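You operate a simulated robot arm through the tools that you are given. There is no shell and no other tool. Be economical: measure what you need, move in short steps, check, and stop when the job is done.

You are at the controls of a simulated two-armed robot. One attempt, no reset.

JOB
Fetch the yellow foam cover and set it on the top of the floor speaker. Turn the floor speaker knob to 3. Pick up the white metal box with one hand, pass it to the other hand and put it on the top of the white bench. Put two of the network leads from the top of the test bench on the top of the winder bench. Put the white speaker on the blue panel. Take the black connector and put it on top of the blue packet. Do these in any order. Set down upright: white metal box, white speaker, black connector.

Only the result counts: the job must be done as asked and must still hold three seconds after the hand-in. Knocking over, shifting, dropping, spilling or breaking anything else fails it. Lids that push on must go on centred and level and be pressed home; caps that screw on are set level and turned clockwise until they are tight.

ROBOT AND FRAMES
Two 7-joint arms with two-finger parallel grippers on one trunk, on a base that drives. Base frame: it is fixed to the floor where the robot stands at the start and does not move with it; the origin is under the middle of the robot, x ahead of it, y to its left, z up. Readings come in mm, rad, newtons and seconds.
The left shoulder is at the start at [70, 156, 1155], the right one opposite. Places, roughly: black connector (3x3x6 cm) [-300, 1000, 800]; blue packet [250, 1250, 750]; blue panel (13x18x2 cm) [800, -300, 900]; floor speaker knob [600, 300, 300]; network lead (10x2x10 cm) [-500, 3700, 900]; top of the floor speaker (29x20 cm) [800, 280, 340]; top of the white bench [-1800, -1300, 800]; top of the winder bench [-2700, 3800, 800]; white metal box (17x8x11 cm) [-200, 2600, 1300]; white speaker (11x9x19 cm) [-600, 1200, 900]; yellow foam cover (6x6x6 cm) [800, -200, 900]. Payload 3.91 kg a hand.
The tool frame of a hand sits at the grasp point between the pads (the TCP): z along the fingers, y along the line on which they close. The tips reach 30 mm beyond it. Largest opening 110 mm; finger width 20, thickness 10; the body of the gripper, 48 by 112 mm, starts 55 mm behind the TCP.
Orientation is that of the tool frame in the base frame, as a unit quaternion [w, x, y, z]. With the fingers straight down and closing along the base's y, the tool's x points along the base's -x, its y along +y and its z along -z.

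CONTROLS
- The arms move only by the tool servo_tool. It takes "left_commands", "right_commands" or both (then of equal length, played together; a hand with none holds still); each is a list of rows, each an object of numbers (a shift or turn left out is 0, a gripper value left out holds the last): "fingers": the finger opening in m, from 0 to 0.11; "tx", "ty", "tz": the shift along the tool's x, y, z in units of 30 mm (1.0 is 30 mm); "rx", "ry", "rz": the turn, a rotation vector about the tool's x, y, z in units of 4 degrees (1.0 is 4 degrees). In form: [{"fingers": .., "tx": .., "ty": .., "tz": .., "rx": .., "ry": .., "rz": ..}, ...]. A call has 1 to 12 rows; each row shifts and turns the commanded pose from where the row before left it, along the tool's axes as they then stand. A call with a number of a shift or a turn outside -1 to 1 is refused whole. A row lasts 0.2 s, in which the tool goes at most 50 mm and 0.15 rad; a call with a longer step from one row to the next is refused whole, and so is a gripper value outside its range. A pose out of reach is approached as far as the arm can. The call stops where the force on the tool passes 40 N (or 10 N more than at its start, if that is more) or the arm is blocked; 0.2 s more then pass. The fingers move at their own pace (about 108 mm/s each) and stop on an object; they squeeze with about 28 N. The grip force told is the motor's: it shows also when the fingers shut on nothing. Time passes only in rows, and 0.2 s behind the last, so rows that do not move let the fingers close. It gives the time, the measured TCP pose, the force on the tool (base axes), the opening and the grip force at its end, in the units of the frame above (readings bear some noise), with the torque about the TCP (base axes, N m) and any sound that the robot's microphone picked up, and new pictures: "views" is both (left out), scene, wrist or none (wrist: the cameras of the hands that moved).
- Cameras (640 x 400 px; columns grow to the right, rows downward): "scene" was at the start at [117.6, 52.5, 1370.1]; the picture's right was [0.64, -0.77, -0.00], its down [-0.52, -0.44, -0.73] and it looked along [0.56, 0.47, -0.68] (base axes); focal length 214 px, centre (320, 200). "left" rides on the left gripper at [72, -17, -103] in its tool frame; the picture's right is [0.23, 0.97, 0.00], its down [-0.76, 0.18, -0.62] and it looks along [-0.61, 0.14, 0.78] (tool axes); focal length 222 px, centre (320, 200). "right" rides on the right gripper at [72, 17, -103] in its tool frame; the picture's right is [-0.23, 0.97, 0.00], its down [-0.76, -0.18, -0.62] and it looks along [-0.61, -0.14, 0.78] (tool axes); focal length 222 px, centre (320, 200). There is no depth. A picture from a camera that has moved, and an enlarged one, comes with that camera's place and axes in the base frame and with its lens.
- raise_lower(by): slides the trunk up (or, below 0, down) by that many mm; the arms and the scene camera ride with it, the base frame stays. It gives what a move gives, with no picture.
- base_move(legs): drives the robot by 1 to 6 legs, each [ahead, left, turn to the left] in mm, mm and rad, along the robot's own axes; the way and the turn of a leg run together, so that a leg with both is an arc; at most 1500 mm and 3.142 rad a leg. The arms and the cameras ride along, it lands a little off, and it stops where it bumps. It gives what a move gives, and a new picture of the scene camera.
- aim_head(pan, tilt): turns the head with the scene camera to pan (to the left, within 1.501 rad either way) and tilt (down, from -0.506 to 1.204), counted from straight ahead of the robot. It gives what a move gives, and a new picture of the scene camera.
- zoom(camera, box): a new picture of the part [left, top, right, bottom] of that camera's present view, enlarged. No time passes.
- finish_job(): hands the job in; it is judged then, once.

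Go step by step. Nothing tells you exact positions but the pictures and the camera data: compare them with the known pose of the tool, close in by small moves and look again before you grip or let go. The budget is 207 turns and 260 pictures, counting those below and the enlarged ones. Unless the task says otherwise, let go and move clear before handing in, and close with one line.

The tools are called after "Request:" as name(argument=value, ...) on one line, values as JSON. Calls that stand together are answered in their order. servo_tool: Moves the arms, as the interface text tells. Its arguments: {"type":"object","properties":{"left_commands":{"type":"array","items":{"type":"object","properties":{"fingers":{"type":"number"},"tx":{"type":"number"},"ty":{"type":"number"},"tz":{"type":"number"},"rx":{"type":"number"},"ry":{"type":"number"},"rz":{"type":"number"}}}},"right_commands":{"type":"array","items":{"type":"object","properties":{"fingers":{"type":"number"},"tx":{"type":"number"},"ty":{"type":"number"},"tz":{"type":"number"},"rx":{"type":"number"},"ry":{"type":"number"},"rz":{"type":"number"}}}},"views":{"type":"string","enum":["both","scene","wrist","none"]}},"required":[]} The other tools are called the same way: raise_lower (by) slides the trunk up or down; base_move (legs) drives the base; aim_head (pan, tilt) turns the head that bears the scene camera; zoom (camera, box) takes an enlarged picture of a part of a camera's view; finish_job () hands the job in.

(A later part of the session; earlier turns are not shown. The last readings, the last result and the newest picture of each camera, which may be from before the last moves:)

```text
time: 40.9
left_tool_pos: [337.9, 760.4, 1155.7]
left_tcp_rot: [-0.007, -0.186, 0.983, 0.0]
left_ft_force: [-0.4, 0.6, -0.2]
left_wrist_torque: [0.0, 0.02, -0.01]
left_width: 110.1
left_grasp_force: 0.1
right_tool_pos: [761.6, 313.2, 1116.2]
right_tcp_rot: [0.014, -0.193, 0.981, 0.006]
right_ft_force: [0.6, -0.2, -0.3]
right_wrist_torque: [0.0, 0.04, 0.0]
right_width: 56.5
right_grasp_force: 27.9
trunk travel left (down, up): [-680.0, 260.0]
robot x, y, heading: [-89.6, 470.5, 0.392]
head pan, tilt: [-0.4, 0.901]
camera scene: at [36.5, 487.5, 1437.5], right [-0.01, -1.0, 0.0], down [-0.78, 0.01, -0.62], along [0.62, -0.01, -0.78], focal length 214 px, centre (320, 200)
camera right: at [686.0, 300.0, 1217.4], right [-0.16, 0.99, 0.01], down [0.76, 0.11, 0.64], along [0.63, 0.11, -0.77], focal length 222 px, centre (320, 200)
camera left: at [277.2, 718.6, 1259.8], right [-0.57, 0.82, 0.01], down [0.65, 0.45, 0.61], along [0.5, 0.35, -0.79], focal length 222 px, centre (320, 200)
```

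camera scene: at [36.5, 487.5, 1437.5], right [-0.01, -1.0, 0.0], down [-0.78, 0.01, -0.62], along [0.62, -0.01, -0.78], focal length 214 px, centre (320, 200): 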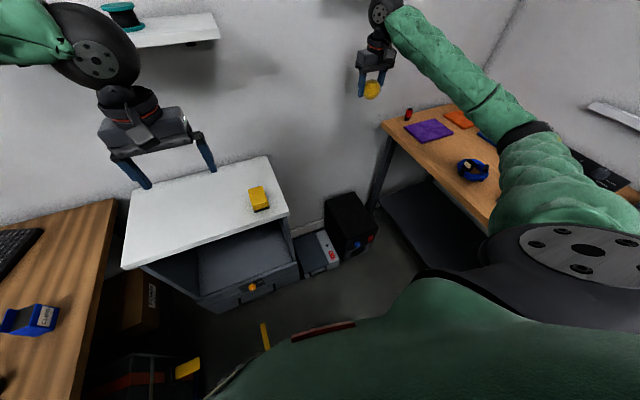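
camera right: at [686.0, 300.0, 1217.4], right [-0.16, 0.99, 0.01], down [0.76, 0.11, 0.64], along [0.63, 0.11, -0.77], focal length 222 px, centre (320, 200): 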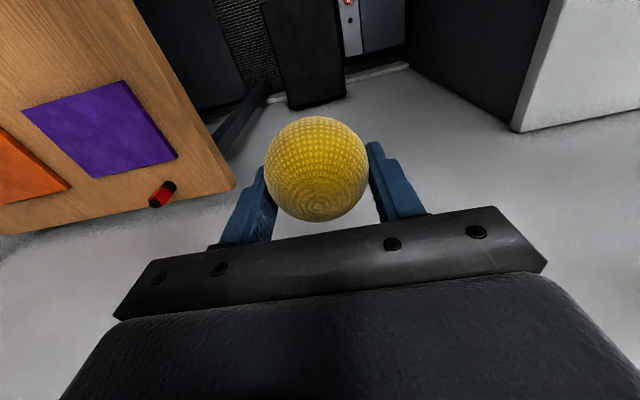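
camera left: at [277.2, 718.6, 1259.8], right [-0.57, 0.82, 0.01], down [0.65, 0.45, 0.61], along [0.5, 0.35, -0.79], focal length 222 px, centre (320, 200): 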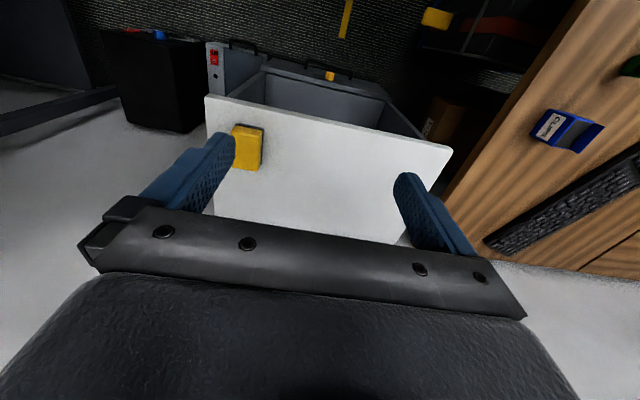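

To straighten the right arm and keep its elbow clear of the bench edge while lowering, I back the base 90 mm and extend the hand forward the same.

Request:
base_move(legs=[[-90, 0, 0]])

Request:
servo_tool(right_commands=[{"tx": -0.6}, {"tx": -0.6}, {"tx": -0.6}, {"tx": -0.6}, {"tx": -0.6}], views="scene")

```text
time: 42.0
left_tool_pos: [251.3, 726.4, 1157.1]
left_tcp_rot: [-0.006, -0.187, 0.982, -0.001]
left_ft_force: [0.0, -0.4, -1.4]
left_wrist_torque: [-0.01, -0.02, 0.0]
left_width: 110.1
left_grasp_force: 0.0
right_tool_pos: [676.9, 280.3, 1118.1]
right_tcp_rot: [0.014, -0.193, 0.981, 0.007]
right_ft_force: [-0.3, 0.1, 1.4]
right_wrist_torque: [-0.01, -0.04, -0.01]
right_width: 56.4
right_grasp_force: 28.2
trunk travel left (down, up): [-680.0, 260.0]
robot x, y, heading: [-174.6, 434.5, 0.388]
head pan, tilt: [-0.4, 0.901]
camera scene: at [-50.1, 453.0, 1437.9], right [-0.01, -1.0, 0.0], down [-0.78, 0.01, -0.62], along [0.62, -0.01, -0.78], focal length 214 px, centre (320, 200)
```

scene: 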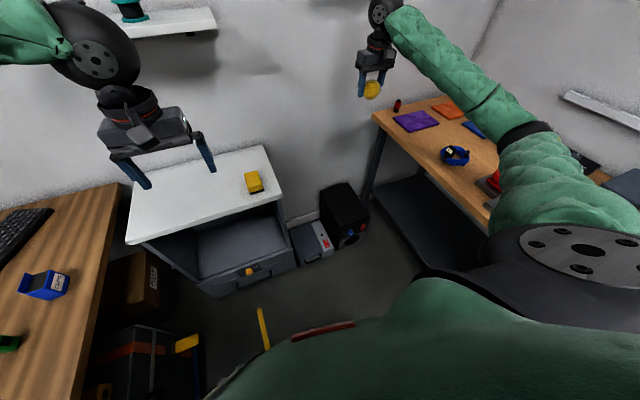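

```text
time: 43.1
left_tool_pos: [252.9, 727.5, 1155.6]
left_tcp_rot: [-0.007, -0.187, 0.982, 0.0]
left_ft_force: [-0.3, 0.9, -0.1]
left_wrist_torque: [-0.02, 0.0, -0.02]
left_width: 110.1
left_grasp_force: 0.0
right_tool_pos: [761.7, 315.4, 1122.4]
right_tcp_rot: [0.013, -0.194, 0.981, 0.006]
right_ft_force: [0.3, -1.1, -0.1]
right_wrist_torque: [0.01, 0.03, 0.04]
right_width: 56.4
right_grasp_force: 28.3
trunk travel left (down, up): [-680.0, 260.0]
robot x, y, heading: [-172.0, 436.2, 0.385]
head pan, tilt: [-0.4, 0.901]
camera scene: at [-48.5, 454.2, 1437.7], right [-0.01, -1.0, 0.0], down [-0.78, 0.01, -0.62], along [0.62, -0.01, -0.78], focal length 214 px, centre (320, 200)
```

scene: 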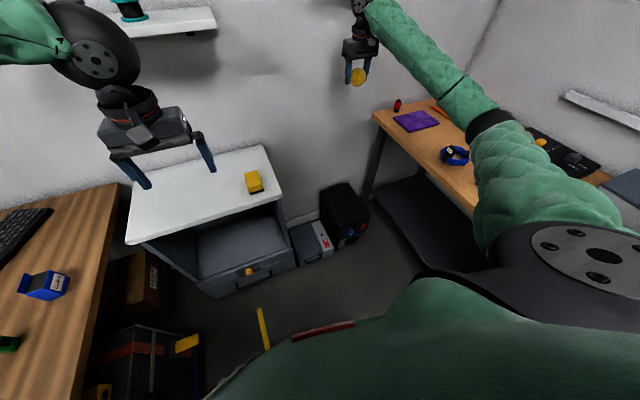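

Request:
raise_lower(by=-180)

Request:
aim_head(pan=-0.6, tilt=0.8)

```text
time: 45.1
left_tool_pos: [251.6, 728.7, 976.1]
left_tcp_rot: [-0.007, -0.187, 0.982, 0.0]
left_ft_force: [-0.3, -0.3, -0.2]
left_wrist_torque: [-0.01, 0.0, -0.03]
left_width: 110.3
left_grasp_force: 0.1
right_tool_pos: [761.4, 316.9, 942.6]
right_tcp_rot: [0.013, -0.193, 0.981, 0.006]
right_ft_force: [0.4, -0.4, -0.1]
right_wrist_torque: [0.03, 0.01, 0.01]
right_width: 56.5
right_grasp_force: 28.2
trunk travel left (down, up): [-500.0, 440.0]
robot x, y, heading: [-171.6, 435.8, 0.389]
head pan, tilt: [-0.4, 0.901]
```

```text
time: 45.9
left_tool_pos: [252.7, 727.0, 975.7]
left_tcp_rot: [-0.007, -0.185, 0.983, -0.001]
left_ft_force: [0.2, 0.1, 0.0]
left_wrist_torque: [-0.01, -0.06, 0.02]
left_width: 110.0
left_grasp_force: 0.0
right_tool_pos: [760.0, 316.0, 942.1]
right_tcp_rot: [0.014, -0.193, 0.981, 0.007]
right_ft_force: [-0.9, 0.6, -0.1]
right_wrist_torque: [-0.01, -0.02, 0.0]
right_width: 56.3
right_grasp_force: 27.7
trunk travel left (down, up): [-500.0, 440.0]
robot x, y, heading: [-174.9, 436.1, 0.388]
head pan, tilt: [-0.6, 0.799]
camera scene: at [-45.1, 437.8, 1265.6], right [-0.21, -0.98, 0.0], down [-0.7, 0.15, -0.7], along [0.68, -0.15, -0.72], focal length 214 px, centre (320, 200)
```

scene: 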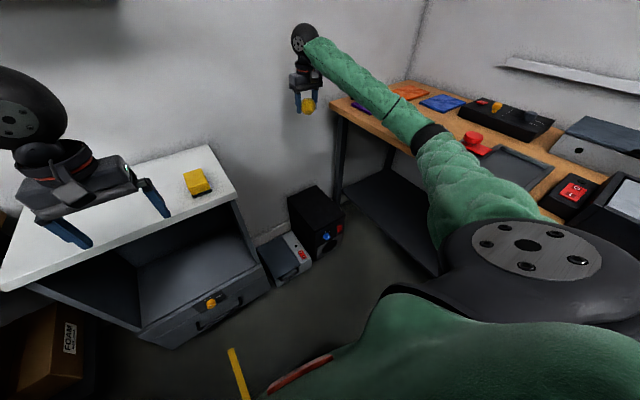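

Request:
raise_lower(by=-120)

Request:
aim_head(pan=-0.65, tilt=0.7)

```text
time: 47.4
left_tool_pos: [241.7, 763.5, 862.5]
left_tcp_rot: [0.001, -0.215, 0.976, -0.02]
left_ft_force: [-0.2, -0.9, -0.2]
left_wrist_torque: [-0.02, 0.03, 0.01]
left_width: 109.9
left_grasp_force: 0.1
right_tool_pos: [767.0, 366.0, 837.1]
right_tcp_rot: [0.019, -0.213, 0.977, 0.0]
right_ft_force: [1.0, 0.0, -0.6]
right_wrist_torque: [0.01, 0.02, -0.01]
right_width: 56.3
right_grasp_force: 27.9
trunk travel left (down, up): [-380.0, 560.0]
robot x, y, heading: [-163.4, 442.2, 0.426]
head pan, tilt: [-0.6, 0.799]
```

```text
time: 48.0
left_tool_pos: [242.5, 763.5, 863.6]
left_tcp_rot: [0.0, -0.216, 0.976, -0.021]
left_ft_force: [0.4, 0.7, 0.3]
left_wrist_torque: [-0.02, -0.01, -0.03]
left_width: 110.4
left_grasp_force: 0.0
right_tool_pos: [768.4, 366.4, 837.1]
right_tcp_rot: [0.019, -0.213, 0.977, -0.001]
right_ft_force: [-0.2, -0.7, -0.6]
right_wrist_torque: [-0.05, 0.0, 0.04]
right_width: 56.4
right_grasp_force: 27.8
trunk travel left (down, up): [-380.0, 560.0]
robot x, y, heading: [-161.9, 443.8, 0.43]
head pan, tilt: [-0.649, 0.7]
camera scene: at [-57.3, 487.7, 1160.6], right [-0.22, -0.97, 0.03], down [-0.61, 0.11, -0.78], along [0.76, -0.19, -0.62], focal length 214 px, centre (320, 200)
```

scene: 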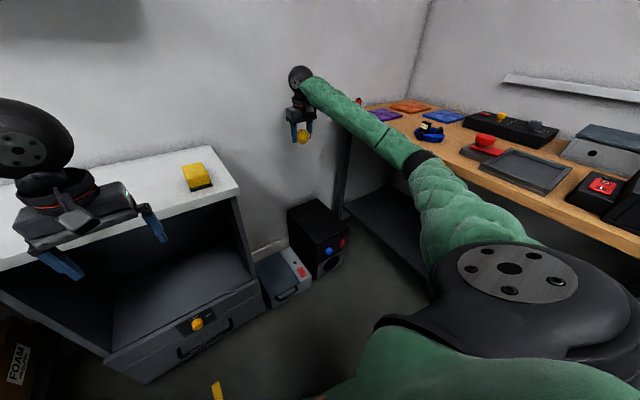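

The right upper arm touched the bench edge. Better: raise the trunk again, stand closer and reach steeply down, so the elbow stays clear.

Request:
raise_lower(by=240)

Request:
servo_tool(right_commands=[{"tx": 1}, {"tx": 1}, {"tx": 1}, {"tx": 1}, {"tx": 1}, {"tx": 1}, {"tx": 1}, {"tx": 1}], views="none")

Request:
base_move(legs=[[240, 10, -0.03]])

```text
time: 50.5
left_tool_pos: [252.4, 727.7, 1095.8]
left_tcp_rot: [-0.007, -0.186, 0.983, 0.0]
left_ft_force: [-0.2, -0.1, -0.2]
left_wrist_torque: [0.02, 0.0, -0.03]
left_width: 110.0
left_grasp_force: 0.1
right_tool_pos: [761.0, 315.4, 1061.5]
right_tcp_rot: [0.013, -0.194, 0.981, 0.006]
right_ft_force: [-0.1, -0.5, 0.5]
right_wrist_torque: [0.04, -0.02, 0.0]
right_width: 56.3
right_grasp_force: 28.2
trunk travel left (down, up): [-620.0, 320.0]
robot x, y, heading: [-173.6, 435.2, 0.386]
head pan, tilt: [-0.649, 0.7]
```

```text
time: 52.4
left_tool_pos: [252.1, 726.1, 1097.6]
left_tcp_rot: [-0.007, -0.188, 0.982, -0.001]
left_ft_force: [-0.6, 0.4, 0.7]
left_wrist_torque: [0.0, 0.01, -0.02]
left_width: 110.1
left_grasp_force: 0.0
right_tool_pos: [537.9, 224.6, 1056.8]
right_tcp_rot: [0.014, -0.194, 0.981, 0.006]
right_ft_force: [-1.0, -0.4, -0.4]
right_wrist_torque: [-0.01, -0.02, 0.02]
right_width: 56.2
right_grasp_force: 27.7
trunk travel left (down, up): [-620.0, 320.0]
robot x, y, heading: [-174.7, 438.8, 0.389]
head pan, tilt: [-0.649, 0.7]
```

```text
time: 54.1
left_tool_pos: [483.8, 813.5, 1097.4]
left_tcp_rot: [-0.007, -0.173, 0.985, 0.0]
left_ft_force: [0.1, 0.7, -0.8]
left_wrist_torque: [0.01, 0.04, -0.01]
left_width: 109.9
left_grasp_force: 0.1
right_tool_pos: [756.8, 302.9, 1056.4]
right_tcp_rot: [0.014, -0.18, 0.984, 0.006]
right_ft_force: [-0.1, 0.6, 0.1]
right_wrist_torque: [-0.01, -0.01, -0.03]
right_width: 56.4
right_grasp_force: 27.9
trunk travel left (down, up): [-620.0, 320.0]
robot x, y, heading: [45.7, 538.6, 0.361]
head pan, tilt: [-0.649, 0.7]
camera scene: at [181.7, 527.9, 1393.8], right [-0.28, -0.96, 0.0], down [-0.62, 0.18, -0.76], along [0.73, -0.22, -0.65], focal length 214 px, centre (320, 200)
```

scene: 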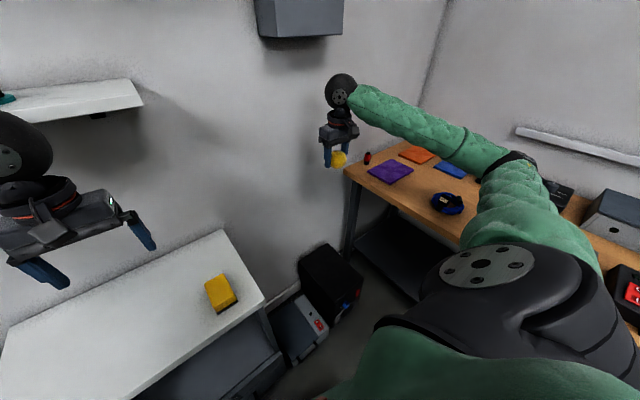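

The hand is over the speaker top. I descend in steps, watching for contact.

Request:
servo_tool(right_commands=[{"tz": 1}, {"tz": 1}, {"tz": 1}, {"tz": 1}, {"tz": 1}, {"tz": 1}, {"tz": 1}, {"tz": 1}, {"tz": 1}, {"tz": 1}], views="both")

```text
time: 56.3
left_tool_pos: [482.9, 813.9, 1096.5]
left_tcp_rot: [-0.007, -0.174, 0.985, -0.001]
left_ft_force: [0.4, 0.4, 0.3]
left_wrist_torque: [-0.02, -0.02, -0.02]
left_width: 109.7
left_grasp_force: 0.0
right_tool_pos: [764.4, 307.6, 756.1]
right_tcp_rot: [0.013, -0.18, 0.984, 0.006]
right_ft_force: [0.0, -1.0, -0.4]
right_wrist_torque: [-0.01, -0.01, -0.01]
right_width: 56.5
right_grasp_force: 27.7
trunk travel left (down, up): [-620.0, 320.0]
robot x, y, heading: [48.7, 535.1, 0.355]
head pan, tilt: [-0.649, 0.7]
camera scene: at [181.1, 527.3, 1393.9], right [-0.28, -0.96, 0.0], down [-0.62, 0.18, -0.76], along [0.73, -0.22, -0.64], focal length 214 px, centre (320, 200)
camera right: at [688.4, 296.3, 857.0], right [-0.13, 0.99, 0.01], down [0.76, 0.09, 0.64], along [0.64, 0.1, -0.77], focal length 222 px, centre (320, 200)
```

scene: 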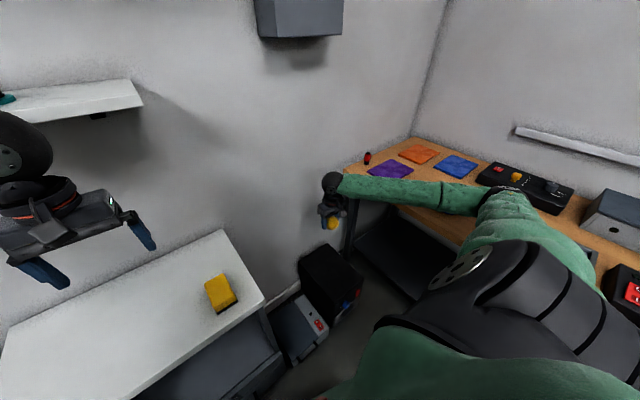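
right: 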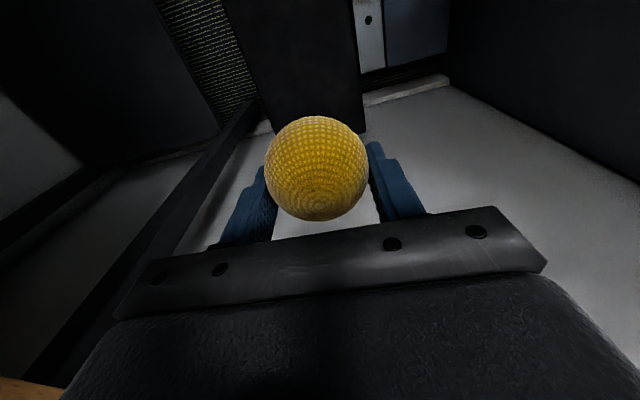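

Request:
servo_tool(right_commands=[{"tz": 1}, {"tz": 1}, {"tz": 1}, {"tz": 1}, {"tz": 1}, {"tz": 1}, {"tz": 1}, {"tz": 1}, {"tz": 1}, {"tz": 1}], views="both")

```text
time: 58.7
left_tool_pos: [481.3, 841.0, 1103.2]
left_tcp_rot: [-0.003, -0.203, 0.979, -0.02]
left_ft_force: [0.3, 0.7, -0.9]
left_wrist_torque: [-0.02, 0.02, 0.01]
left_width: 110.0
left_grasp_force: 0.0
right_tool_pos: [787.7, 328.5, 459.8]
right_tcp_rot: [0.016, -0.193, 0.981, 0.003]
right_ft_force: [0.5, -0.7, -0.5]
right_wrist_torque: [0.01, -0.04, -0.03]
right_width: 56.4
right_grasp_force: 27.8
trunk travel left (down, up): [-620.0, 320.0]
robot x, y, heading: [57.0, 543.1, 0.384]
head pan, tilt: [-0.649, 0.7]
stopped in row 10 (right hand): the arm was blocked; the commanded pose is now the measured one
camera scene: at [169.2, 577.0, 1397.5], right [-0.26, -0.97, 0.02], down [-0.61, 0.14, -0.78], along [0.75, -0.21, -0.63], focal length 214 px, centre (320, 200)
camera right: at [710.4, 315.6, 560.9], right [-0.16, 0.99, 0.01], down [0.75, 0.12, 0.65], along [0.64, 0.11, -0.76], focal length 222 px, centre (320, 200)
```

scene: 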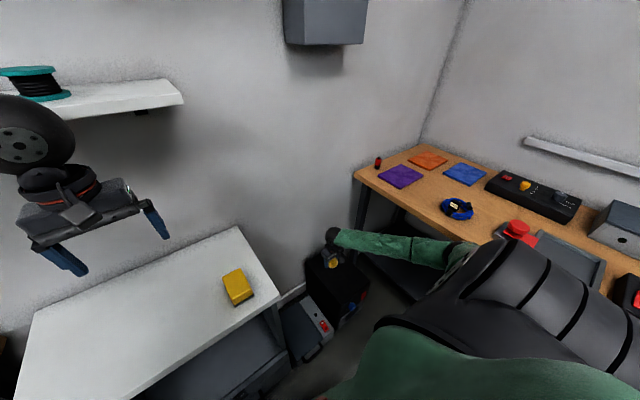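
right: 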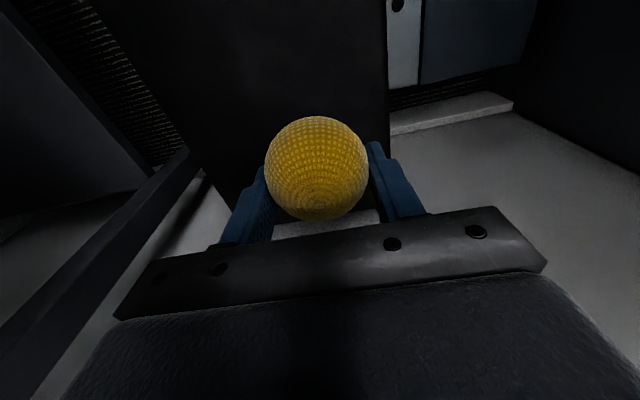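

The elbow grazes the bench edge again. I go up a little, shift the base left 120 mm and shift the hand back right.

Request:
servo_tool(right_commands=[{"tz": -1}, {"tz": -1}, {"tz": -1}, {"tz": -1}], views="none")

Request:
base_move(legs=[[0, 120, 0]])

Request:
servo_tool(right_commands=[{"ty": -0.8, "tx": 0.1}, {"ty": -0.8, "tx": 0.1}, {"ty": -0.8, "tx": 0.1}, {"ty": -0.8, "tx": 0.1}, {"ty": -0.8, "tx": 0.1}, {}])

```text
time: 59.9
left_tool_pos: [487.7, 849.3, 1113.6]
left_tcp_rot: [0.0, -0.229, 0.973, -0.028]
left_ft_force: [-0.2, 0.0, 0.6]
left_wrist_torque: [0.02, 0.04, 0.02]
left_width: 109.9
left_grasp_force: 0.0
right_tool_pos: [791.6, 351.5, 565.5]
right_tcp_rot: [0.011, -0.206, 0.978, 0.02]
right_ft_force: [-1.3, 1.5, 0.3]
right_wrist_torque: [-0.02, 0.0, -0.04]
right_width: 56.5
right_grasp_force: 28.3
trunk travel left (down, up): [-620.0, 320.0]
robot x, y, heading: [57.2, 553.3, 0.417]
head pan, tilt: [-0.649, 0.7]
stopped in row 4 (right hand): the arm was blocked; the commanded pose is now the measured one
```

```text
time: 61.2
left_tool_pos: [442.6, 940.0, 1103.1]
left_tcp_rot: [-0.006, -0.214, 0.977, -0.007]
left_ft_force: [-0.2, 0.0, -0.2]
left_wrist_torque: [-0.05, -0.02, 0.0]
left_width: 110.0
left_grasp_force: 0.0
right_tool_pos: [744.0, 456.5, 556.1]
right_tcp_rot: [0.01, -0.205, 0.978, 0.024]
right_ft_force: [-0.4, 0.2, 0.3]
right_wrist_torque: [-0.03, -0.03, 0.02]
right_width: 56.3
right_grasp_force: 28.1
trunk travel left (down, up): [-620.0, 320.0]
robot x, y, heading: [11.0, 663.0, 0.408]
head pan, tilt: [-0.649, 0.7]
camera scene: at [140.5, 662.1, 1394.0], right [-0.24, -0.97, 0.0], down [-0.63, 0.15, -0.77], along [0.74, -0.18, -0.64], focal length 214 px, centre (320, 200)
```

scene: 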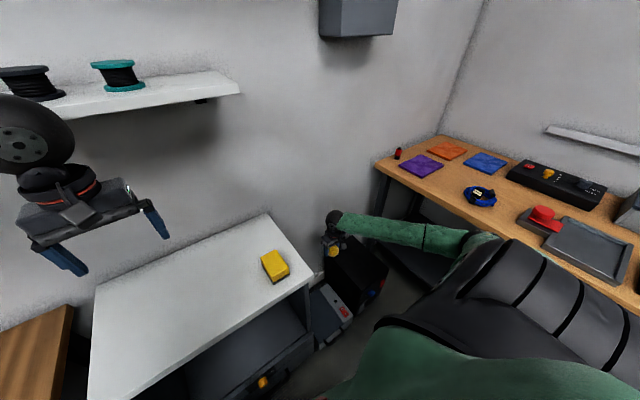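

```text
time: 62.6
left_tool_pos: [444.5, 937.9, 1104.3]
left_tcp_rot: [-0.006, -0.214, 0.977, -0.007]
left_ft_force: [0.1, -0.5, 0.4]
left_wrist_torque: [-0.01, 0.01, -0.01]
left_width: 110.0
left_grasp_force: 0.1
right_tool_pos: [777.4, 339.1, 547.0]
right_tcp_rot: [0.01, -0.205, 0.978, 0.025]
right_ft_force: [-0.5, 0.0, -0.1]
right_wrist_torque: [0.0, -0.01, 0.04]
right_width: 56.5
right_grasp_force: 28.2
trunk travel left (down, up): [-620.0, 320.0]
robot x, y, heading: [9.1, 660.6, 0.414]
head pan, tilt: [-0.649, 0.7]
camera scene: at [142.1, 659.2, 1393.9], right [-0.24, -0.97, 0.0], down [-0.63, 0.15, -0.76], along [0.74, -0.18, -0.64], focal length 214 px, centre (320, 200)
camera right: at [702.9, 321.1, 649.0], right [-0.18, 0.98, 0.05], down [0.76, 0.11, 0.64], along [0.62, 0.15, -0.77], focal length 222 px, centre (320, 200)
```

scene: 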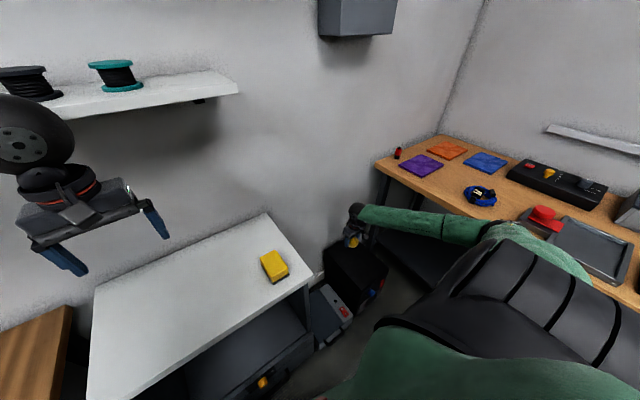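
right: 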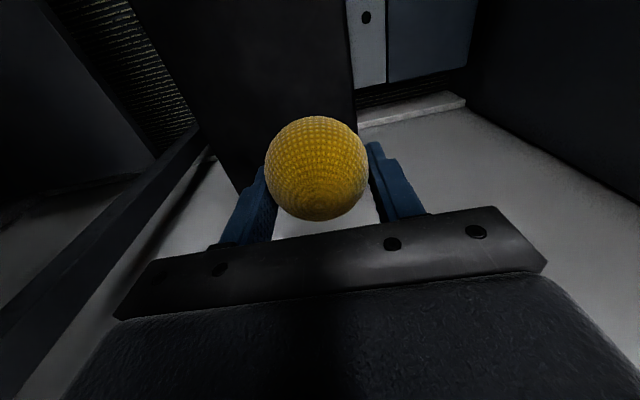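

Request:
servo_tool(right_commands=[{"tx": 0.45, "ty": -0.7, "tz": 0.3}, {"tx": 0.45, "ty": -0.7, "tz": 0.3}, {"tz": 0.9}, {"tz": 0.9}, {"tz": 0.9}, {"tz": 0.9}])

```text
time: 64.0
left_tool_pos: [444.4, 937.8, 1102.4]
left_tcp_rot: [-0.007, -0.214, 0.977, -0.005]
left_ft_force: [1.0, 0.9, 0.3]
left_wrist_torque: [0.01, 0.0, 0.0]
left_width: 109.9
left_grasp_force: 0.0
right_tool_pos: [773.6, 296.5, 419.3]
right_tcp_rot: [0.009, -0.205, 0.978, 0.025]
right_ft_force: [0.7, -0.7, -0.3]
right_wrist_torque: [-0.01, 0.03, 0.02]
right_width: 56.2
right_grasp_force: 28.2
trunk travel left (down, up): [-620.0, 320.0]
robot x, y, heading: [10.2, 660.7, 0.41]
head pan, tilt: [-0.649, 0.7]
camera scene: at [142.6, 658.6, 1393.9], right [-0.24, -0.97, 0.0], down [-0.63, 0.15, -0.76], along [0.74, -0.18, -0.64], focal length 214 px, centre (320, 200)
camera right: at [698.0, 278.6, 521.2], right [-0.18, 0.98, 0.05], down [0.76, 0.11, 0.64], along [0.62, 0.16, -0.77], focal length 222 px, centre (320, 200)
```

scene: 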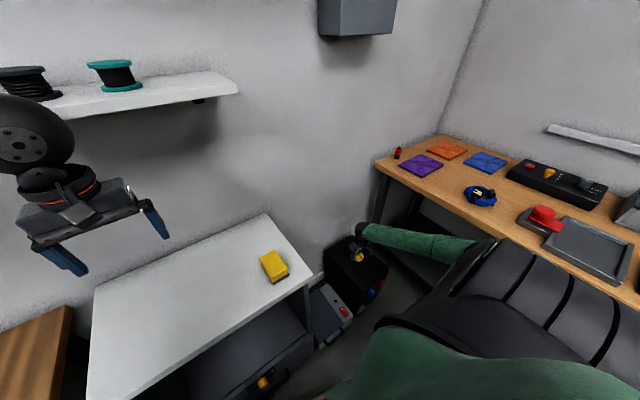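
right: 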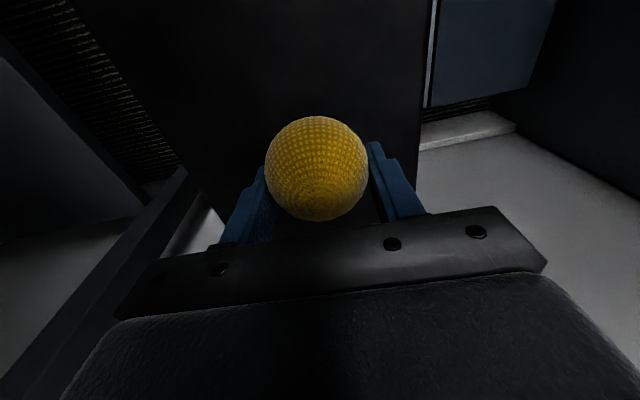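

Request:
servo_tool(right_commands=[{"tz": 0.4}, {"tz": 0.4}, {"tz": 0.3}, {"tz": 0.2}], views="none")

```text
time: 65.0
left_tool_pos: [443.5, 938.6, 1102.4]
left_tcp_rot: [-0.006, -0.214, 0.977, -0.005]
left_ft_force: [-0.4, -0.4, 0.3]
left_wrist_torque: [0.01, 0.0, -0.05]
left_width: 110.0
left_grasp_force: 0.0
right_tool_pos: [770.6, 299.1, 380.4]
right_tcp_rot: [0.01, -0.204, 0.979, 0.025]
right_ft_force: [0.3, 0.9, 0.1]
right_wrist_torque: [0.01, 0.02, 0.0]
right_width: 56.4
right_grasp_force: 27.6
trunk travel left (down, up): [-620.0, 320.0]
robot x, y, heading: [10.9, 655.1, 0.405]
head pan, tilt: [-0.649, 0.7]
```

Request:
servo_tool(right_commands=[{"tz": 0.15}, {"tz": 0.15}, {"tz": 0.15}], views="wrist")

```text
time: 65.8
left_tool_pos: [442.2, 938.2, 1105.0]
left_tcp_rot: [-0.005, -0.213, 0.977, -0.005]
left_ft_force: [-0.2, -0.3, 0.0]
left_wrist_torque: [0.02, 0.06, 0.02]
left_width: 110.0
left_grasp_force: 0.1
right_tool_pos: [773.9, 298.3, 374.2]
right_tcp_rot: [0.012, -0.205, 0.978, 0.025]
right_ft_force: [-15.8, 2.6, 34.4]
right_wrist_torque: [0.22, 0.4, 0.01]
right_width: 57.0
right_grasp_force: 28.2
trunk travel left (down, up): [-620.0, 320.0]
robot x, y, heading: [6.6, 656.1, 0.41]
head pan, tilt: [-0.649, 0.7]
stopped in row 3 (right hand): the force on the tool passed its limit at 41 N (the readings are from after the stop); the commanded pose is now the measured one
camera right: at [699.0, 279.2, 475.6], right [-0.18, 0.98, 0.05], down [0.76, 0.11, 0.64], along [0.62, 0.15, -0.77], focal length 222 px, centre (320, 200)
```

right: 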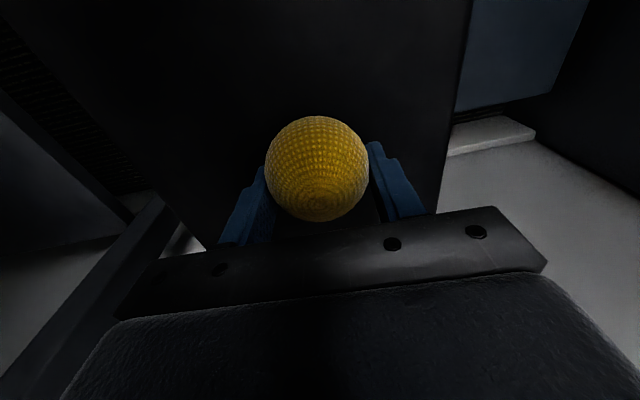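

The ball rests on the speaker top. I relieve the pressure a little and open gently.

Request:
servo_tool(right_commands=[{"tz": -0.05}, {"fingers": 0.065}, {"fingers": 0.075}, {"fingers": 0.09}, {}], views="wrist")

```text
time: 67.0
left_tool_pos: [443.5, 938.5, 1104.4]
left_tcp_rot: [-0.006, -0.214, 0.977, -0.006]
left_ft_force: [0.1, 0.4, -0.6]
left_wrist_torque: [0.01, -0.02, 0.01]
left_width: 110.0
left_grasp_force: 0.1
right_tool_pos: [773.3, 296.7, 373.1]
right_tcp_rot: [0.011, -0.204, 0.978, 0.025]
right_ft_force: [-1.5, -1.4, 5.1]
right_wrist_torque: [-0.38, -0.05, -0.07]
right_width: 90.4
right_grasp_force: 0.5
trunk travel left (down, up): [-620.0, 320.0]
robot x, y, heading: [9.5, 657.0, 0.409]
head pan, tilt: [-0.649, 0.7]
camera right: at [699.4, 278.4, 474.0], right [-0.18, 0.98, 0.05], down [0.76, 0.11, 0.64], along [0.62, 0.15, -0.77], focal length 222 px, centre (320, 200)
```

right: 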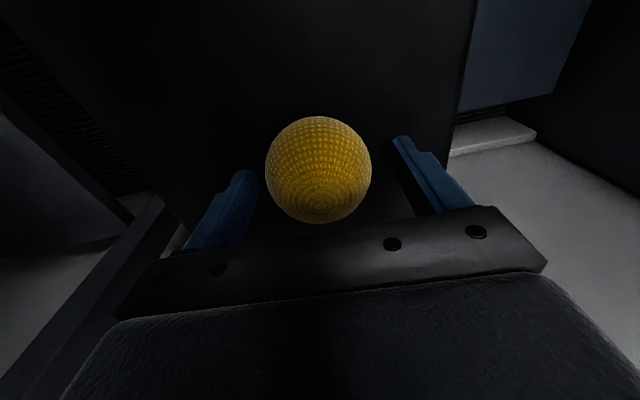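

Request:
servo_tool(right_commands=[{"tz": -0.5}, {"tz": -1}, {"tz": -1}, {"tz": -1}, {"tz": -1}, {"tz": -1}], views="wrist")

Request:
zoom(camera="scene", box=[300, 220, 420, 320])

```text
time: 68.4
left_tool_pos: [443.6, 938.2, 1104.2]
left_tcp_rot: [-0.005, -0.214, 0.977, -0.005]
left_ft_force: [-0.1, -0.6, 0.8]
left_wrist_torque: [-0.02, 0.0, 0.02]
left_width: 110.4
left_grasp_force: 0.1
right_tool_pos: [769.8, 288.7, 541.0]
right_tcp_rot: [0.01, -0.205, 0.978, 0.024]
right_ft_force: [-0.1, 0.5, -0.1]
right_wrist_torque: [0.02, -0.02, 0.02]
right_width: 90.0
right_grasp_force: 0.1
trunk travel left (down, up): [-620.0, 320.0]
robot x, y, heading: [10.5, 658.8, 0.413]
head pan, tilt: [-0.649, 0.7]
camera right: at [695.1, 270.2, 641.0], right [-0.18, 0.98, 0.05], down [0.76, 0.11, 0.64], along [0.62, 0.15, -0.77], focal length 222 px, centre (320, 200)
```

right: 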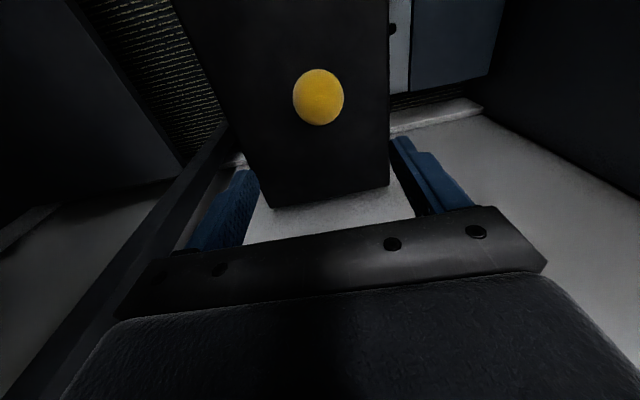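

```text
4.00 times, centred on (360, 270) of scene
camera zoom: at [141.3, 659.0, 1393.9], right [-0.24, -0.97, 0.0], down [-0.63, 0.15, -0.77], along [0.74, -0.18, -0.64], focal length 858 px, centre (160, -80)
```

zoom: 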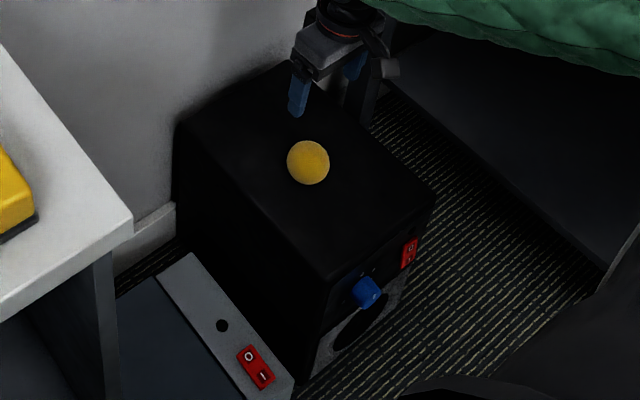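

The ball sits well on the speaker. For the knob I'll come from the left with the robot turned right, so the elbow bulges away from the bench; first I raise the right hand and bring it to the robot's front.

Request:
servo_tool(right_commands=[{"tz": -1}, {"tz": -1}, {"tz": -1}, {"tz": -1}, {"tz": -1}, {"tz": -1}, {"tz": -1}, {"tz": -1}, {"tz": -1}, {"tz": -1}, {"tz": -1}, {"tz": -1}], left_commands=[{"tz": -0.5}, {"tz": -0.5}, {"tz": -0.5}, {"tz": -0.5}, {}, {}, {}, {}, {}, {}, {}, {}], views="none")

Request:
servo_tool(right_commands=[{"ty": 1}, {"ty": 1}, {"ty": 1}, {"ty": 1}, {"ty": 1}, {"ty": 1}, {"ty": 1}, {"ty": 1}, {"ty": 1}, {"ty": 1}], views="scene")

```text
time: 71.0
left_tool_pos: [443.3, 937.2, 1164.8]
left_tcp_rot: [-0.006, -0.214, 0.977, -0.006]
left_ft_force: [0.4, 0.0, -0.1]
left_wrist_torque: [-0.01, 0.01, 0.01]
left_width: 110.1
left_grasp_force: 0.1
right_tool_pos: [769.0, 270.3, 896.0]
right_tcp_rot: [0.01, -0.205, 0.978, 0.025]
right_ft_force: [-0.5, -0.4, -0.2]
right_wrist_torque: [0.0, 0.01, 0.03]
right_width: 89.9
right_grasp_force: 0.1
trunk travel left (down, up): [-620.0, 320.0]
robot x, y, heading: [7.7, 661.1, 0.411]
head pan, tilt: [-0.649, 0.7]
```

```text
time: 73.2
left_tool_pos: [445.5, 937.9, 1162.8]
left_tcp_rot: [-0.006, -0.213, 0.977, -0.006]
left_ft_force: [-0.8, 0.4, 1.1]
left_wrist_torque: [-0.01, 0.01, -0.02]
left_width: 110.1
left_grasp_force: 0.0
right_tool_pos: [649.3, 544.4, 912.0]
right_tcp_rot: [0.01, -0.204, 0.979, 0.025]
right_ft_force: [-0.5, 0.8, -0.7]
right_wrist_torque: [0.0, -0.03, 0.01]
right_width: 90.0
right_grasp_force: 0.1
trunk travel left (down, up): [-620.0, 320.0]
robot x, y, heading: [4.7, 657.5, 0.41]
head pan, tilt: [-0.649, 0.7]
camera scene: at [142.4, 659.4, 1393.9], right [-0.24, -0.97, 0.0], down [-0.63, 0.15, -0.76], along [0.74, -0.18, -0.64], focal length 214 px, centre (320, 200)
```

scene: 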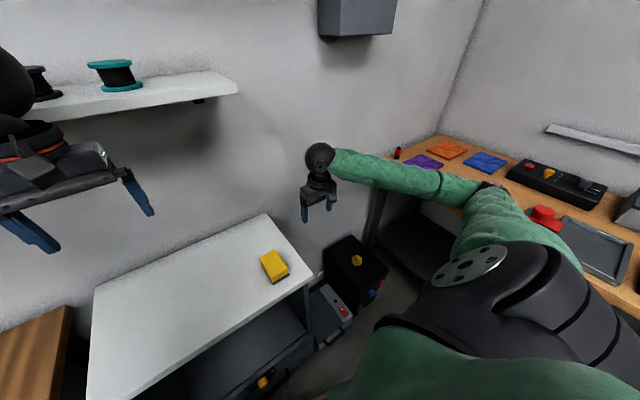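

Request:
servo_tool(right_commands=[{"ty": 1}, {"ty": 1}, {"ty": 1}, {"ty": 1}, {"ty": 1}, {"ty": 1}], views="none")

Request:
base_move(legs=[[-105, 40, 0], [0, 0, -0.9]])

```text
time: 74.6
left_tool_pos: [444.6, 938.1, 1162.9]
left_tcp_rot: [-0.007, -0.212, 0.977, -0.006]
left_ft_force: [0.1, -0.7, 0.3]
left_wrist_torque: [0.02, -0.01, 0.04]
left_width: 110.1
left_grasp_force: 0.0
right_tool_pos: [575.0, 709.1, 917.2]
right_tcp_rot: [0.011, -0.204, 0.979, 0.023]
right_ft_force: [-0.2, -0.2, 0.1]
right_wrist_torque: [-0.06, 0.03, 0.01]
right_width: 89.9
right_grasp_force: 0.0
trunk travel left (down, up): [-620.0, 320.0]
robot x, y, heading: [10.1, 661.0, 0.409]
head pan, tilt: [-0.649, 0.7]
```

```text
time: 78.1
left_tool_pos: [381.9, 481.7, 1163.6]
left_tcp_rot: [-0.008, 0.236, 0.972, -0.002]
left_ft_force: [-0.9, -0.7, 0.3]
left_wrist_torque: [0.0, 0.03, 0.02]
left_width: 109.8
left_grasp_force: 0.1
right_tool_pos: [281.4, 238.9, 917.0]
right_tcp_rot: [0.02, 0.246, 0.969, 0.017]
right_ft_force: [-0.8, -0.2, 0.7]
right_wrist_torque: [0.01, 0.03, 0.02]
right_width: 89.6
right_grasp_force: 0.1
trunk travel left (down, up): [-620.0, 320.0]
robot x, y, heading: [-106.7, 653.6, -0.5]
head pan, tilt: [-0.649, 0.7]
camera scene: at [-21.7, 550.2, 1393.9], right [-0.91, -0.41, 0.0], down [-0.27, 0.59, -0.76], along [0.31, -0.7, -0.64], focal length 214 px, centre (320, 200)
```

scene: 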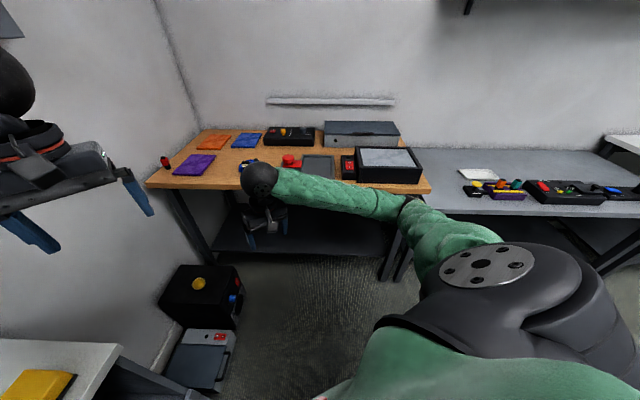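

Good clear view. I yaw the right tool to face the speaker front, raise the left hand out of the way, then lower the trunk.

Request:
servo_tool(right_commands=[{"rz": -1}, {"rz": -1}, {"rz": -1}, {"rz": -1}, {"rz": -1}, {"rz": -1}, {"rz": -1}, {"rz": -1}, {"rz": -1}, {"rz": -1}, {"rz": -1}, {"rz": -1}], left_commands=[{"tz": -0.8}, {"tz": -0.8}, {"tz": -0.8}, {"tz": -0.8}, {"tz": -0.8}, {"tz": -0.8}, {"tz": -0.8}, {}, {}, {}, {}, {}], views="none")

Request:
zoom(camera="scene", box=[150, 250, 270, 350])

```text
time: 80.7
left_tool_pos: [386.9, 482.6, 1330.9]
left_tcp_rot: [-0.009, 0.236, 0.972, -0.003]
left_ft_force: [-0.2, 0.1, 0.1]
left_wrist_torque: [0.01, -0.01, 0.0]
left_width: 109.9
left_grasp_force: 0.0
right_tool_pos: [281.9, 237.2, 917.8]
right_tcp_rot: [0.025, -0.171, 0.985, 0.008]
right_ft_force: [0.0, 0.3, -0.5]
right_wrist_torque: [-0.02, -0.01, -0.05]
right_width: 89.8
right_grasp_force: 0.1
trunk travel left (down, up): [-620.0, 320.0]
robot x, y, heading: [-103.5, 655.9, -0.494]
head pan, tilt: [-0.649, 0.7]
```

```text
4.00 times, centred on (210, 300) of scene
camera zoom: at [-21.6, 550.5, 1393.9], right [-0.91, -0.41, 0.0], down [-0.27, 0.59, -0.76], along [0.31, -0.7, -0.64], focal length 858 px, centre (760, -200)
```

zoom: 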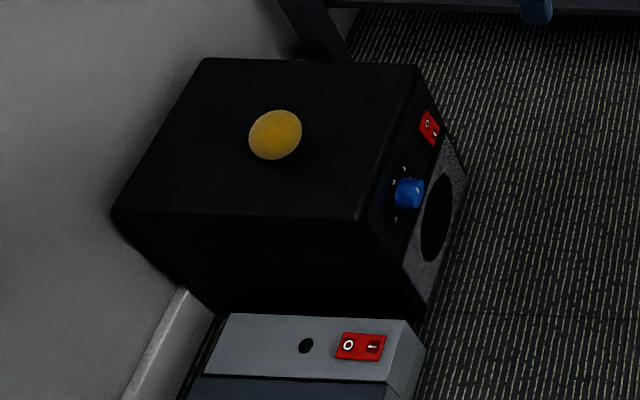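

Request:
raise_lower(by=-320)

Request:
servo_tool(right_commands=[{"ry": -1, "tx": -0.3}, {"ry": -1, "tx": -0.3}, {"ry": -1, "tx": -0.3}, {"ry": -1, "tx": -0.3}, {"ry": -1, "tx": -0.3}, {"ry": -1}, {"ry": -1}, {"ry": -1}, {"ry": -1}, {"ry": -1}, {"ry": -1}, {"ry": -1}], views="scene")

```text
time: 83.9
left_tool_pos: [387.6, 482.6, 1010.7]
left_tcp_rot: [-0.008, 0.236, 0.972, -0.002]
left_ft_force: [0.3, -0.2, -0.2]
left_wrist_torque: [0.0, -0.02, 0.01]
left_width: 110.1
left_grasp_force: 0.0
right_tool_pos: [281.4, 238.1, 598.1]
right_tcp_rot: [0.026, -0.17, 0.985, 0.008]
right_ft_force: [0.6, 0.2, -0.4]
right_wrist_torque: [0.0, 0.01, 0.04]
right_width: 90.0
right_grasp_force: 0.1
trunk travel left (down, up): [-300.0, 640.0]
robot x, y, heading: [-104.0, 654.6, -0.499]
head pan, tilt: [-0.649, 0.7]
```

```text
time: 86.5
left_tool_pos: [386.9, 481.9, 1011.1]
left_tcp_rot: [-0.007, 0.236, 0.972, -0.003]
left_ft_force: [0.0, 0.2, -0.3]
left_wrist_torque: [-0.01, -0.02, 0.03]
left_width: 109.8
left_grasp_force: 0.0
right_tool_pos: [322.7, 251.8, 606.1]
right_tcp_rot: [0.424, -0.153, 0.889, 0.077]
right_ft_force: [0.1, 0.7, 0.1]
right_wrist_torque: [-0.03, -0.01, -0.03]
right_width: 90.2
right_grasp_force: 0.0
trunk travel left (down, up): [-300.0, 640.0]
robot x, y, heading: [-108.1, 649.5, -0.497]
head pan, tilt: [-0.649, 0.7]
camera scene: at [-21.8, 550.6, 1073.9], right [-0.91, -0.41, 0.0], down [-0.27, 0.59, -0.76], along [0.32, -0.7, -0.64], focal length 214 px, centre (320, 200)
```

scene: 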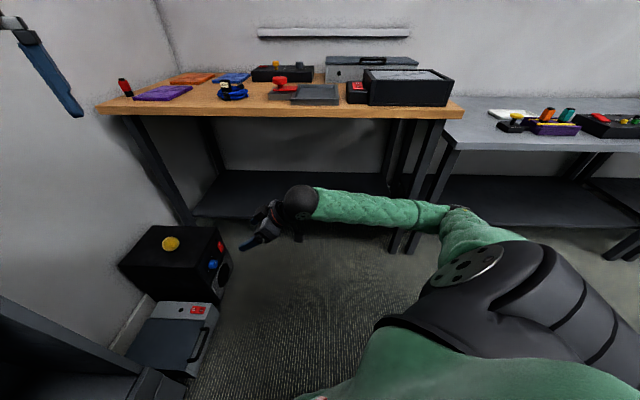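

Request:
servo_tool(right_commands=[{"ry": -1}, {"ry": -1}, {"ry": -1}, {"ry": -1}, {"ry": -1}, {"ry": -1}, {"ry": -1}, {"ry": -1}, {"ry": -1}, {"ry": -0.5}, {}], views="both")

```text
time: 88.9
left_tool_pos: [387.3, 483.1, 1011.7]
left_tcp_rot: [-0.008, 0.236, 0.972, -0.003]
left_ft_force: [0.3, 0.6, -0.1]
left_wrist_torque: [0.02, -0.02, -0.01]
left_width: 110.3
left_grasp_force: 0.0
right_tool_pos: [323.3, 252.5, 606.0]
right_tcp_rot: [0.691, -0.119, 0.703, 0.121]
right_ft_force: [-0.8, -0.3, 0.3]
right_wrist_torque: [0.03, -0.03, -0.01]
right_width: 89.7
right_grasp_force: 0.1
trunk travel left (down, up): [-300.0, 640.0]
robot x, y, heading: [-104.1, 650.5, -0.492]
head pan, tilt: [-0.649, 0.7]
camera scene: at [-21.9, 550.6, 1073.9], right [-0.91, -0.41, 0.0], down [-0.27, 0.59, -0.76], along [0.31, -0.7, -0.64], focal length 214 px, centre (320, 200)
camera right: at [218.8, 234.2, 534.8], right [-0.32, 0.92, 0.23], down [-0.51, -0.38, 0.77], along [0.79, 0.13, 0.59], focal length 222 px, centre (320, 200)
```

scene: 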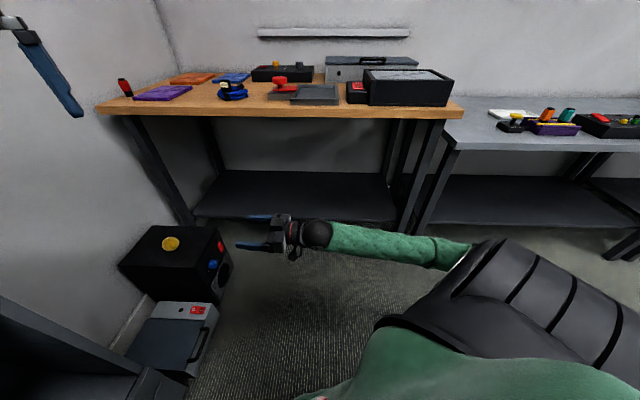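
right: 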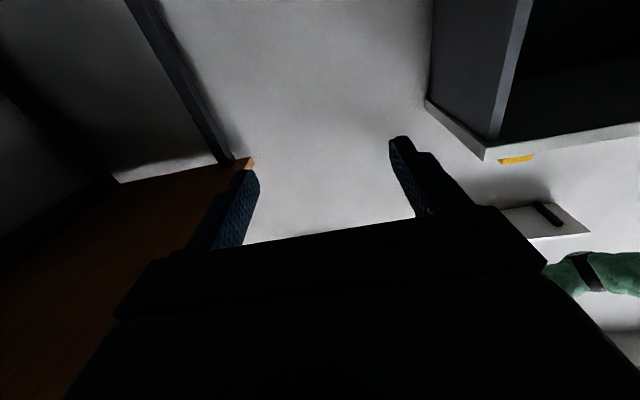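

Request:
servo_tool(right_commands=[{"tx": 0.9, "ty": -0.27, "tz": 0.4, "fingers": 0.06}, {"tx": 0.9, "ty": -0.27, "tz": 0.4}, {"tx": 0.9, "ty": -0.27, "tz": 0.4}, {"tx": 0.9, "ty": -0.27, "tz": 0.4}, {"tx": 0.9, "ty": -0.27, "tz": 0.4}, {"tx": 0.9, "ty": -0.27, "tz": 0.4}, {"tx": 0.9, "ty": -0.27, "tz": 0.4}, {"tx": 0.9, "ty": -0.27, "tz": 0.4}, {"tx": 0.9, "ty": -0.27, "tz": 0.4}, {"tx": 0.9, "ty": -0.27, "tz": 0.4}, {"tx": 0.9, "ty": -0.27, "tz": 0.4}, {"tx": 0.9, "ty": -0.27, "tz": 0.4}], views="both")

```text
time: 91.5
left_tool_pos: [387.1, 481.3, 1011.2]
left_tcp_rot: [-0.009, 0.237, 0.971, -0.002]
left_ft_force: [-0.7, 0.0, -0.5]
left_wrist_torque: [0.04, 0.03, 0.01]
left_width: 110.2
left_grasp_force: 0.0
right_tool_pos: [485.4, 207.2, 278.3]
right_tcp_rot: [0.69, -0.12, 0.703, 0.122]
right_ft_force: [-0.2, 0.1, -0.6]
right_wrist_torque: [0.0, -0.01, -0.04]
right_width: 59.6
right_grasp_force: 0.0
trunk travel left (down, up): [-300.0, 640.0]
robot x, y, heading: [-105.0, 657.6, -0.502]
head pan, tilt: [-0.649, 0.7]
camera scene: at [-21.7, 550.5, 1073.9], right [-0.91, -0.41, 0.0], down [-0.27, 0.59, -0.76], along [0.31, -0.7, -0.64], focal length 214 px, centre (320, 200)
camera right: at [380.6, 189.0, 208.1], right [-0.32, 0.92, 0.23], down [-0.51, -0.38, 0.77], along [0.8, 0.13, 0.59], focal length 222 px, centre (320, 200)
```

scene: 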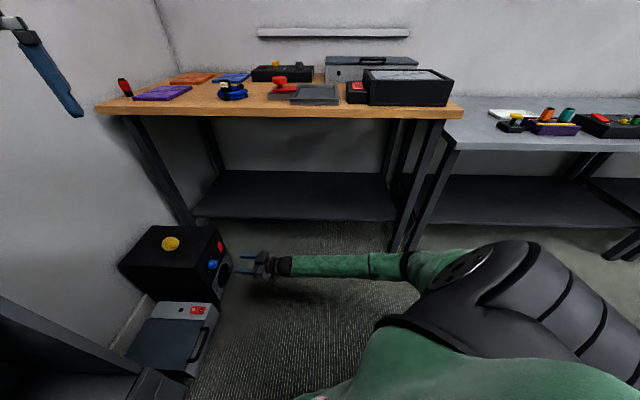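
right: 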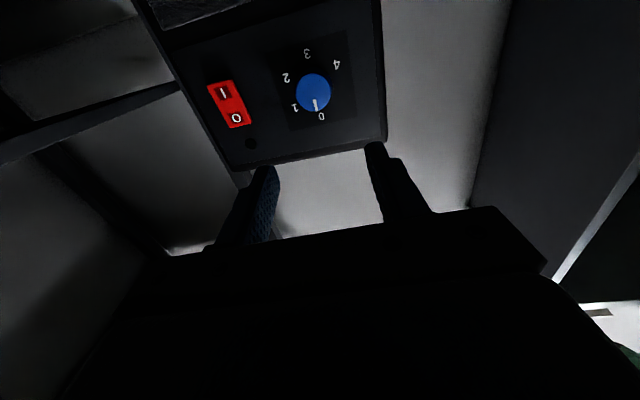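

Request:
zoom(camera="right", box=[240, 20, 400, 150])

```text
3.08 times, centred on (320, 85) of right
camera zoom: at [380.6, 189.0, 208.1], right [-0.32, 0.92, 0.23], down [-0.51, -0.38, 0.77], along [0.8, 0.13, 0.59], focal length 684 px, centre (320, 554)
```

zoom: 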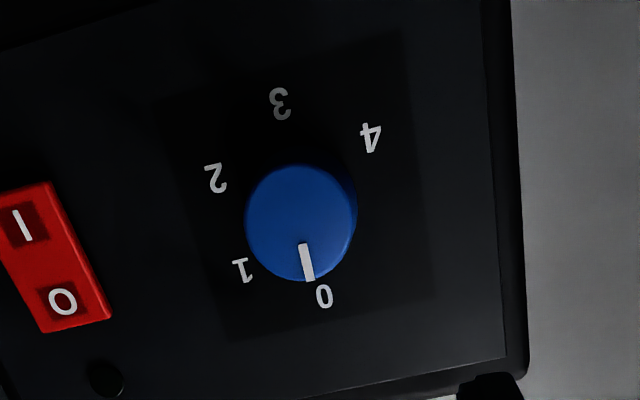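

The scale is readable: pointer at 0, and 3 lies about 175° clockwise. I align with the knob and pre-rotate the gripper anticlockwise by ~88° before gripping.

Request:
servo_tool(right_commands=[{"rz": -1, "tx": 0.65}, {"rz": -1}, {"rz": -1}, {"rz": -1}, {"rz": -1}, {"rz": -1}, {"rz": -1}, {"rz": -1}, {"rz": -1}, {"rz": -1}, {"rz": -1}, {"rz": -1}], views="none")

Request:
servo_tool(right_commands=[{"rz": -1}, {"rz": -1}, {"rz": -1}, {"rz": -1}, {"rz": -1}, {"rz": -1}, {"rz": -1}, {"rz": -1}, {"rz": -1}, {"rz": -1}], views="both")

```text
time: 94.1
left_tool_pos: [386.8, 482.8, 1009.7]
left_tcp_rot: [-0.009, 0.236, 0.972, -0.003]
left_ft_force: [0.8, -0.6, 0.0]
left_wrist_torque: [-0.01, 0.02, -0.01]
left_width: 109.9
left_grasp_force: 0.1
right_tool_pos: [484.9, 209.4, 258.9]
right_tcp_rot: [0.681, -0.395, 0.593, -0.169]
right_ft_force: [-0.1, 0.2, 0.1]
right_wrist_torque: [0.02, 0.02, -0.03]
right_width: 59.7
right_grasp_force: 0.0
trunk travel left (down, up): [-300.0, 640.0]
robot x, y, heading: [-106.4, 653.8, -0.497]
head pan, tilt: [-0.649, 0.7]
```

```text
time: 96.3
left_tool_pos: [387.9, 483.2, 1011.0]
left_tcp_rot: [-0.007, 0.236, 0.972, -0.003]
left_ft_force: [-0.2, 1.1, -0.7]
left_wrist_torque: [-0.03, 0.01, -0.04]
left_width: 109.9
left_grasp_force: 0.0
right_tool_pos: [485.1, 210.5, 258.3]
right_tcp_rot: [0.581, -0.575, 0.422, -0.392]
right_ft_force: [-0.5, -0.5, 0.2]
right_wrist_torque: [-0.01, 0.01, 0.0]
right_width: 60.2
right_grasp_force: 0.0
trunk travel left (down, up): [-300.0, 640.0]
robot x, y, heading: [-106.4, 652.2, -0.493]
head pan, tilt: [-0.649, 0.7]
camera scene: at [-21.8, 550.7, 1073.9], right [-0.91, -0.41, 0.0], down [-0.27, 0.59, -0.76], along [0.31, -0.7, -0.64], focal length 214 px, centre (320, 200)
camera right: at [410.7, 108.0, 240.4], right [-0.11, 0.25, -0.96], down [-0.84, 0.5, 0.22], along [0.54, 0.83, 0.15], focal length 222 px, centre (320, 200)
```

scene: 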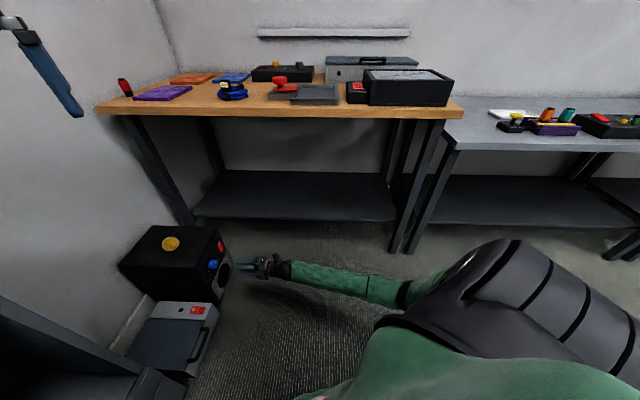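
right: 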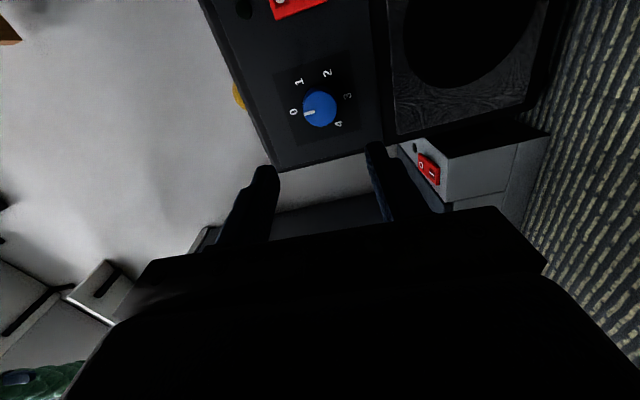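

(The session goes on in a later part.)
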